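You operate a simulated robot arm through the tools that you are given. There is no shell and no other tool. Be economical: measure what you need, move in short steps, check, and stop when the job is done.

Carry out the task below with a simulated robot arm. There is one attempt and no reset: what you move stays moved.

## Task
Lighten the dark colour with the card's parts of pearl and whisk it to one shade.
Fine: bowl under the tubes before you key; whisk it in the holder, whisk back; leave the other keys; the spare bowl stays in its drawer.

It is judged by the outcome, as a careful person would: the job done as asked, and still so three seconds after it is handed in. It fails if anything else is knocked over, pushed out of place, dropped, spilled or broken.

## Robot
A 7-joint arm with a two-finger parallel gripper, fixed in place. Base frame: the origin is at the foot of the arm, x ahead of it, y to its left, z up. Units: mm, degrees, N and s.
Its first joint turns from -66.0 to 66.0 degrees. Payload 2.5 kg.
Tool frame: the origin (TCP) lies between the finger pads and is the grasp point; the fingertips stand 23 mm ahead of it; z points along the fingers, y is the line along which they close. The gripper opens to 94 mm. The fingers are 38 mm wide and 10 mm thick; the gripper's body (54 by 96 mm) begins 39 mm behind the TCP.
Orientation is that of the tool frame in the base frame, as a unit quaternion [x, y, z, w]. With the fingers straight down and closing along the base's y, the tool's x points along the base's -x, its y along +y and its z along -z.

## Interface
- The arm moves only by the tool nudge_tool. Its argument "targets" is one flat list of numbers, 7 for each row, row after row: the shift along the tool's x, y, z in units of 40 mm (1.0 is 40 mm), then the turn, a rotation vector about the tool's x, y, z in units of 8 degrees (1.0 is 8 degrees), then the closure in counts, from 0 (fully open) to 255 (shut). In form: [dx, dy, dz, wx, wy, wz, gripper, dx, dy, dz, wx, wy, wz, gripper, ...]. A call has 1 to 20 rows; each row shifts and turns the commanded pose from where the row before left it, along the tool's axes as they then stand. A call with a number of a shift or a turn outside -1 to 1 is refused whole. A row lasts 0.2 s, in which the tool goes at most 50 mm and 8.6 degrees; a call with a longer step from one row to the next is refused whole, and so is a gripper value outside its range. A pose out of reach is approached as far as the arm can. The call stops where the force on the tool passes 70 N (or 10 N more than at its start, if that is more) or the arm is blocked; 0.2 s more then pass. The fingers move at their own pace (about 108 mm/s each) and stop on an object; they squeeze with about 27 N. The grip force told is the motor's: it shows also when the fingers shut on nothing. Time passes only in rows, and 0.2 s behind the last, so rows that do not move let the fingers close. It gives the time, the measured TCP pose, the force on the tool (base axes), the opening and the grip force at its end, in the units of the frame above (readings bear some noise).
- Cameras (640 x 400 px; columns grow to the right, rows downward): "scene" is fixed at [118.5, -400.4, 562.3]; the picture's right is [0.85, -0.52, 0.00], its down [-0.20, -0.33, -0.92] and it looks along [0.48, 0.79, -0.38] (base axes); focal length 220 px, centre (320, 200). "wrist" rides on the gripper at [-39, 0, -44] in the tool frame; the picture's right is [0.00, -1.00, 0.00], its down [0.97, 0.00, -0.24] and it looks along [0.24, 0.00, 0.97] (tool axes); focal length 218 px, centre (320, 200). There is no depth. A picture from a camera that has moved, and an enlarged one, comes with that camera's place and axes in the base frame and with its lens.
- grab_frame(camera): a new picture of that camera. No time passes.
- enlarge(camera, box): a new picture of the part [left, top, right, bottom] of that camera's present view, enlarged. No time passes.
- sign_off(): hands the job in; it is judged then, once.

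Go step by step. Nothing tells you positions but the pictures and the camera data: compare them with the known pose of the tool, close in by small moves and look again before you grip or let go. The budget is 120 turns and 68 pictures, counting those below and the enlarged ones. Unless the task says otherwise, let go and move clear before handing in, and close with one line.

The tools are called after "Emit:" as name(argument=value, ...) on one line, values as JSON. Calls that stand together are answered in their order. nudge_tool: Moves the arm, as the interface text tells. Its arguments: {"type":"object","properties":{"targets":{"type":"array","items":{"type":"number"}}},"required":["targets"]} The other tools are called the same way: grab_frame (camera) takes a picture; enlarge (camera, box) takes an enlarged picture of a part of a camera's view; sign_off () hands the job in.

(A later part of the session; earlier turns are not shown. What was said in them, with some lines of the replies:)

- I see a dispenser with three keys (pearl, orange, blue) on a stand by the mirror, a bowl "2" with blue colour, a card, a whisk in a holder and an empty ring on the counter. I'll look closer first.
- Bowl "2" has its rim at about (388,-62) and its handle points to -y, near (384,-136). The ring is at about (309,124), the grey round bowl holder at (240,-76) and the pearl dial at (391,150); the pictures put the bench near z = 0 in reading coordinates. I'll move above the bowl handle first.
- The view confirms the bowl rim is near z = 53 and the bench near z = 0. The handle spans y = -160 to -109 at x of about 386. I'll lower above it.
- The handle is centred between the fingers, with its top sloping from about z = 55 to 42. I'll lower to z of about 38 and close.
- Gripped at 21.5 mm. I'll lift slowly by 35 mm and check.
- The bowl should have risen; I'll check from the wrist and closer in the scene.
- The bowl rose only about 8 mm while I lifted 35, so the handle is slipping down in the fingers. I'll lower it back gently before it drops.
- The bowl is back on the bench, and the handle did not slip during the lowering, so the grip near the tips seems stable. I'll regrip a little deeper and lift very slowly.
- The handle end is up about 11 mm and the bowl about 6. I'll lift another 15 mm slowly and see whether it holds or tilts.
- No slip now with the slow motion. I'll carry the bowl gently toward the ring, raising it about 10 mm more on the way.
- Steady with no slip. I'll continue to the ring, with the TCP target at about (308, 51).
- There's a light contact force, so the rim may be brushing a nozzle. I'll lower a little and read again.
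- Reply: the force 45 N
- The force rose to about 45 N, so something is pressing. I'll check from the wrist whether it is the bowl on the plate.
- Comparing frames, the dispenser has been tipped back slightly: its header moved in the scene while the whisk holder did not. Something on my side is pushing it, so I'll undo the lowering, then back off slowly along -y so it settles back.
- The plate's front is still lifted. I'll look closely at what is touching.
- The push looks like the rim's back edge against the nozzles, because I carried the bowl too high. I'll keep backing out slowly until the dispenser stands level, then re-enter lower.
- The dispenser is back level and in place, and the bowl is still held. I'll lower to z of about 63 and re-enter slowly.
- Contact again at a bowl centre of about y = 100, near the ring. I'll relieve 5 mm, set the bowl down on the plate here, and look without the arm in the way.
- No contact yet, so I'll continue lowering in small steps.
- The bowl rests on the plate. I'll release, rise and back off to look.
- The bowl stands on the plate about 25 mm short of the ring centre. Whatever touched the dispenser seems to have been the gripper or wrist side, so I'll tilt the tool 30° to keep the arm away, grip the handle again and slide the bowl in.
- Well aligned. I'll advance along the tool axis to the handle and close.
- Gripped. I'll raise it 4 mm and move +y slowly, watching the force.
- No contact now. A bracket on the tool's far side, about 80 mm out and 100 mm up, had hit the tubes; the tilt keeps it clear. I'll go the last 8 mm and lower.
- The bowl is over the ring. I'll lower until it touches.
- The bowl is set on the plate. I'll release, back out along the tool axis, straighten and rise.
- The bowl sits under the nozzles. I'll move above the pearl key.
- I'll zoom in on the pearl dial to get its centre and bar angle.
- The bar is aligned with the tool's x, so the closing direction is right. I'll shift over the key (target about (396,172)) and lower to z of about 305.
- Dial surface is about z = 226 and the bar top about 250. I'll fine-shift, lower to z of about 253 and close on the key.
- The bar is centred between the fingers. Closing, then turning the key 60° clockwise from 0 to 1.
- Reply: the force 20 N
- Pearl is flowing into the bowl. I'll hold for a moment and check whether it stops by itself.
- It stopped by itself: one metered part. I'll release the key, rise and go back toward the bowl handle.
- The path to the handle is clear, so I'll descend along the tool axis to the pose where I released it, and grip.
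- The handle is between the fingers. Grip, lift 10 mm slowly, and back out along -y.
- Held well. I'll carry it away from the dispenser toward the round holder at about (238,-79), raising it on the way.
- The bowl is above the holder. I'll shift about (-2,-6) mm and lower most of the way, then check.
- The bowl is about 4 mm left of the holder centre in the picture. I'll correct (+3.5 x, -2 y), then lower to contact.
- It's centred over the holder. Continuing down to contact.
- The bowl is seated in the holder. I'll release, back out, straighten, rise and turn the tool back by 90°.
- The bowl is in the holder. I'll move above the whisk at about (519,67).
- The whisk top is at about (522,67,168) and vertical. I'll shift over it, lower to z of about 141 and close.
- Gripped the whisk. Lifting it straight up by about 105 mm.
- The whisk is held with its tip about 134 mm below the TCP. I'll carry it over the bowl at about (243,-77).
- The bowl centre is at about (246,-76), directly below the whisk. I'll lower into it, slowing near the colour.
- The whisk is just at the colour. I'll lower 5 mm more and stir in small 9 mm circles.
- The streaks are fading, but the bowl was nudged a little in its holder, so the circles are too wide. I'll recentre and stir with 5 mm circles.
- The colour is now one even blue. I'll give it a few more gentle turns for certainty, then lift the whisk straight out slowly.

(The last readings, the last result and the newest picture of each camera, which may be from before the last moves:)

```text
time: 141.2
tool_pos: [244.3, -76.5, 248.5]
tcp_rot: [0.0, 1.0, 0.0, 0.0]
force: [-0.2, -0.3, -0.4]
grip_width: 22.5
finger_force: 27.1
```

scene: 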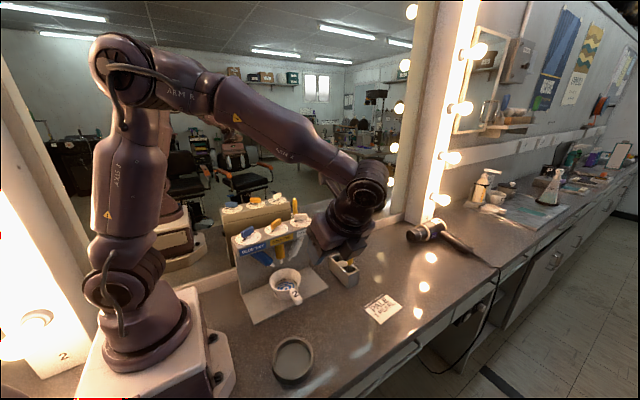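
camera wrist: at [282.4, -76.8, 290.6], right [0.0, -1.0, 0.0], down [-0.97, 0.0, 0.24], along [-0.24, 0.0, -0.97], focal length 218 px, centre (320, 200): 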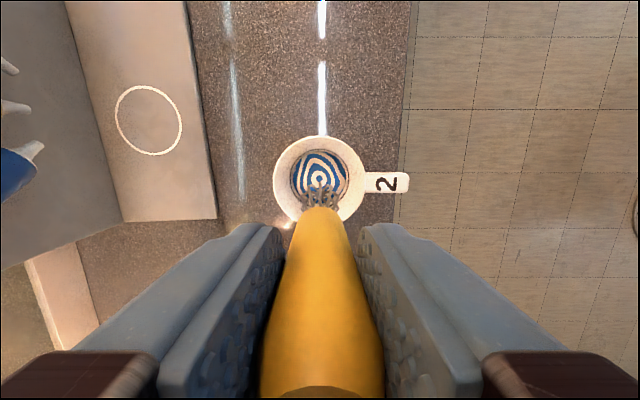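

Carrying the whisk back above its slot.

Emit:
nudge_tool(targets=[-0.1, 0.05, 0, 0, 0, 0, 255, -0.2, 0.1, 0, 0, 0, 0, 255, -0.39, 0.2, 0, 0, 0, 0, 255, -0.39, 0.2, 0, 0, 0, 0, 255, -0.39, 0.2, 0, 0, 0, 0, 255, -0.39, 0.2, 0, 0, 0, 0, 255, -0.39, 0.2, 0, 0, 0, 0, 255, -0.39, 0.2, 0, 0, 0, 0, 255, -0.39, 0.2, 0, 0, 0, 0, 255, -0.39, 0.2, 0, 0, 0, 0, 255, -0.39, 0.2, 0, 0, 0, 0, 255, -0.39, 0.2, 0, 0, 0, 0, 255, -0.39, 0.2, 0, 0, 0, 0, 255, -0.39, 0.2, 0, 0, 0, 0, 255, -0.39, 0.2, 0, 0, 0, 0, 255, -0.39, 0.2, 0, 0, 0, 0, 255, -0.39, 0.2, 0, 0, 0, 0, 255, -0.39, 0.2, 0, 0, 0, 0, 255, -0.25, 0.13, 0, 0, 0, 0, 255, -0.13, 0.08, 0, 0, 0, 0, 255])

Emit:
grab_frame(camera="wrist")

```text
time: 145.4
tool_pos: [521.4, 66.6, 249.7]
tcp_rot: [0.0, 1.0, 0.0, -0.001]
force: [-0.6, -0.1, -1.0]
grip_width: 22.6
finger_force: 27.0
```

```text
3 pictures are left
camera wrist: at [559.7, 64.9, 293.9], right [0.0, -1.0, 0.0], down [-0.97, 0.0, 0.24], along [-0.24, 0.0, -0.97], focal length 218 px, centre (320, 200)
```

wrist: 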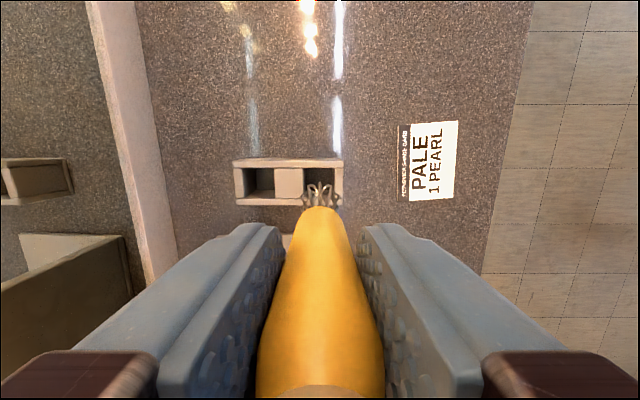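

Aligned over the slot at the same x,y as it came out. Lowering it back.

Emit:
nudge_tool(targets=[0, 0, 0.1, 0, 0, 0, 255, 0, 0, 0.2, 0, 0, 0, 255, 0, 0, 0.2, 0, 0, 0, 255, 0, 0, 0.2, 0, 0, 0, 255, 0, 0, 0.2, 0, 0, 0, 255, 0, 0, 0.2, 0, 0, 0, 255, 0, 0, 0.2, 0, 0, 0, 255, 0, 0, 0.2, 0, 0, 0, 255, 0, 0, 0.2, 0, 0, 0, 255, 0, 0, 0.15, 0, 0, 0, 255, 0, 0, 0.15, 0, 0, 0, 255, 0, 0, 0.15, 0, 0, 0, 255, 0, 0, 0.12, 0, 0, 0, 255, 0, 0, 0.12, 0, 0, 0, 255, 0, 0, 0.1, 0, 0, 0, 255, 0, 0, 0.05, 0, 0, 0, 255, 0, 0, 0.05, 0, 0, 0, 255, 0, 0, 0, 0, 0, 0, 255])

```text
time: 149.2
tool_pos: [520.3, 65.6, 146.3]
tcp_rot: [0.0, 1.0, 0.0, 0.0]
force: [0.0, 0.2, 0.1]
grip_width: 22.5
finger_force: 26.8
```

Emit:
nudge_tool(targets=[0, 0, 0.04, 0, 0, 0, 255, 0, 0, 0, 0, 0, 0, 255])

Emit:
enlarge(camera="scene", box=[290, 190, 410, 300])

```text
time: 149.8
tool_pos: [520.0, 65.5, 144.2]
tcp_rot: [0.0, 1.0, 0.0, 0.0]
force: [-0.9, -0.3, 2.2]
grip_width: 22.8
finger_force: 27.3
```

```text
3.64 times, centred on (350, 245) of scene
camera zoom: at [118.5, -400.4, 562.3], right [0.85, -0.52, 0.0], down [-0.2, -0.33, -0.92], along [0.48, 0.79, -0.38], focal length 800 px, centre (211, 36)
```

zoom: 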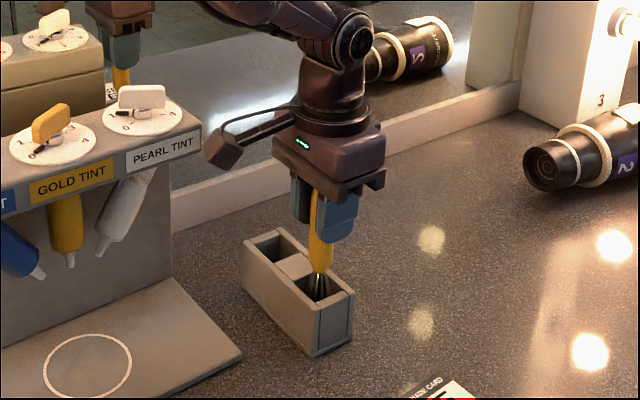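

The whisk is in its slot and touching the bottom. I'll open gently and rise clear.

Emit:
nudge_tool(targets=[0, 0, 0, 0, 0, 0, 190, 0, 0, 0, 0, 0, 0, 150, 0, 0, 0, 0, 0, 0, 120, 0, 0, -0.2, 0, 0, 0, 120, 0, 0, -0.5, 0, 0, 0, 120, 0, 0, -0.8, 0, 0, 0, 120, 0, 0, -0.9, 0, 0, 0, 120, 0, 0, -0.9, 0, 0, 0, 120, 0, 0, -0.9, 0, 0, 0, 120, 0, 0, -0.9, 0, 0, 0, 120, 0, 0, 0, 0, 0, 0, 120, 0, 0, 0, 0, 0, 0, 120])

Emit:
enlarge(camera="scene", box=[220, 180, 420, 390])

```text
time: 152.4
tool_pos: [522.3, 64.9, 348.0]
tcp_rot: [0.0, 1.0, 0.0, 0.001]
force: [0.4, 0.2, 0.2]
grip_width: 49.6
finger_force: 0.1
```

```text
1.90 times, centred on (320, 285) of scene
camera zoom: at [118.5, -400.4, 562.3], right [0.85, -0.52, 0.0], down [-0.2, -0.33, -0.92], along [0.48, 0.79, -0.38], focal length 419 px, centre (320, 38)
```

zoom: 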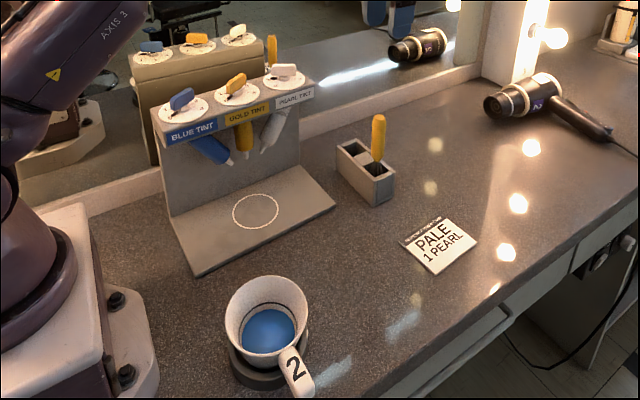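

The colour is one even lighter blue in the bowl, which sits in the holder. The whisk stands in its slot, the gold and blue keys are untouched, and the arm is clear, so I'm handing in.

Emit:
sign_off()

```text
The job is handed in.
```

The job is handed in: one part of pearl, as the card says, is whisked into the blue to an even shade. The bowl is in its holder, the whisk is back in its slot and the other keys were left alone. On the way in, the tool tipped the dispenser back a little; it settled back to where it stood as far as the pictures show, and nothing spilled.
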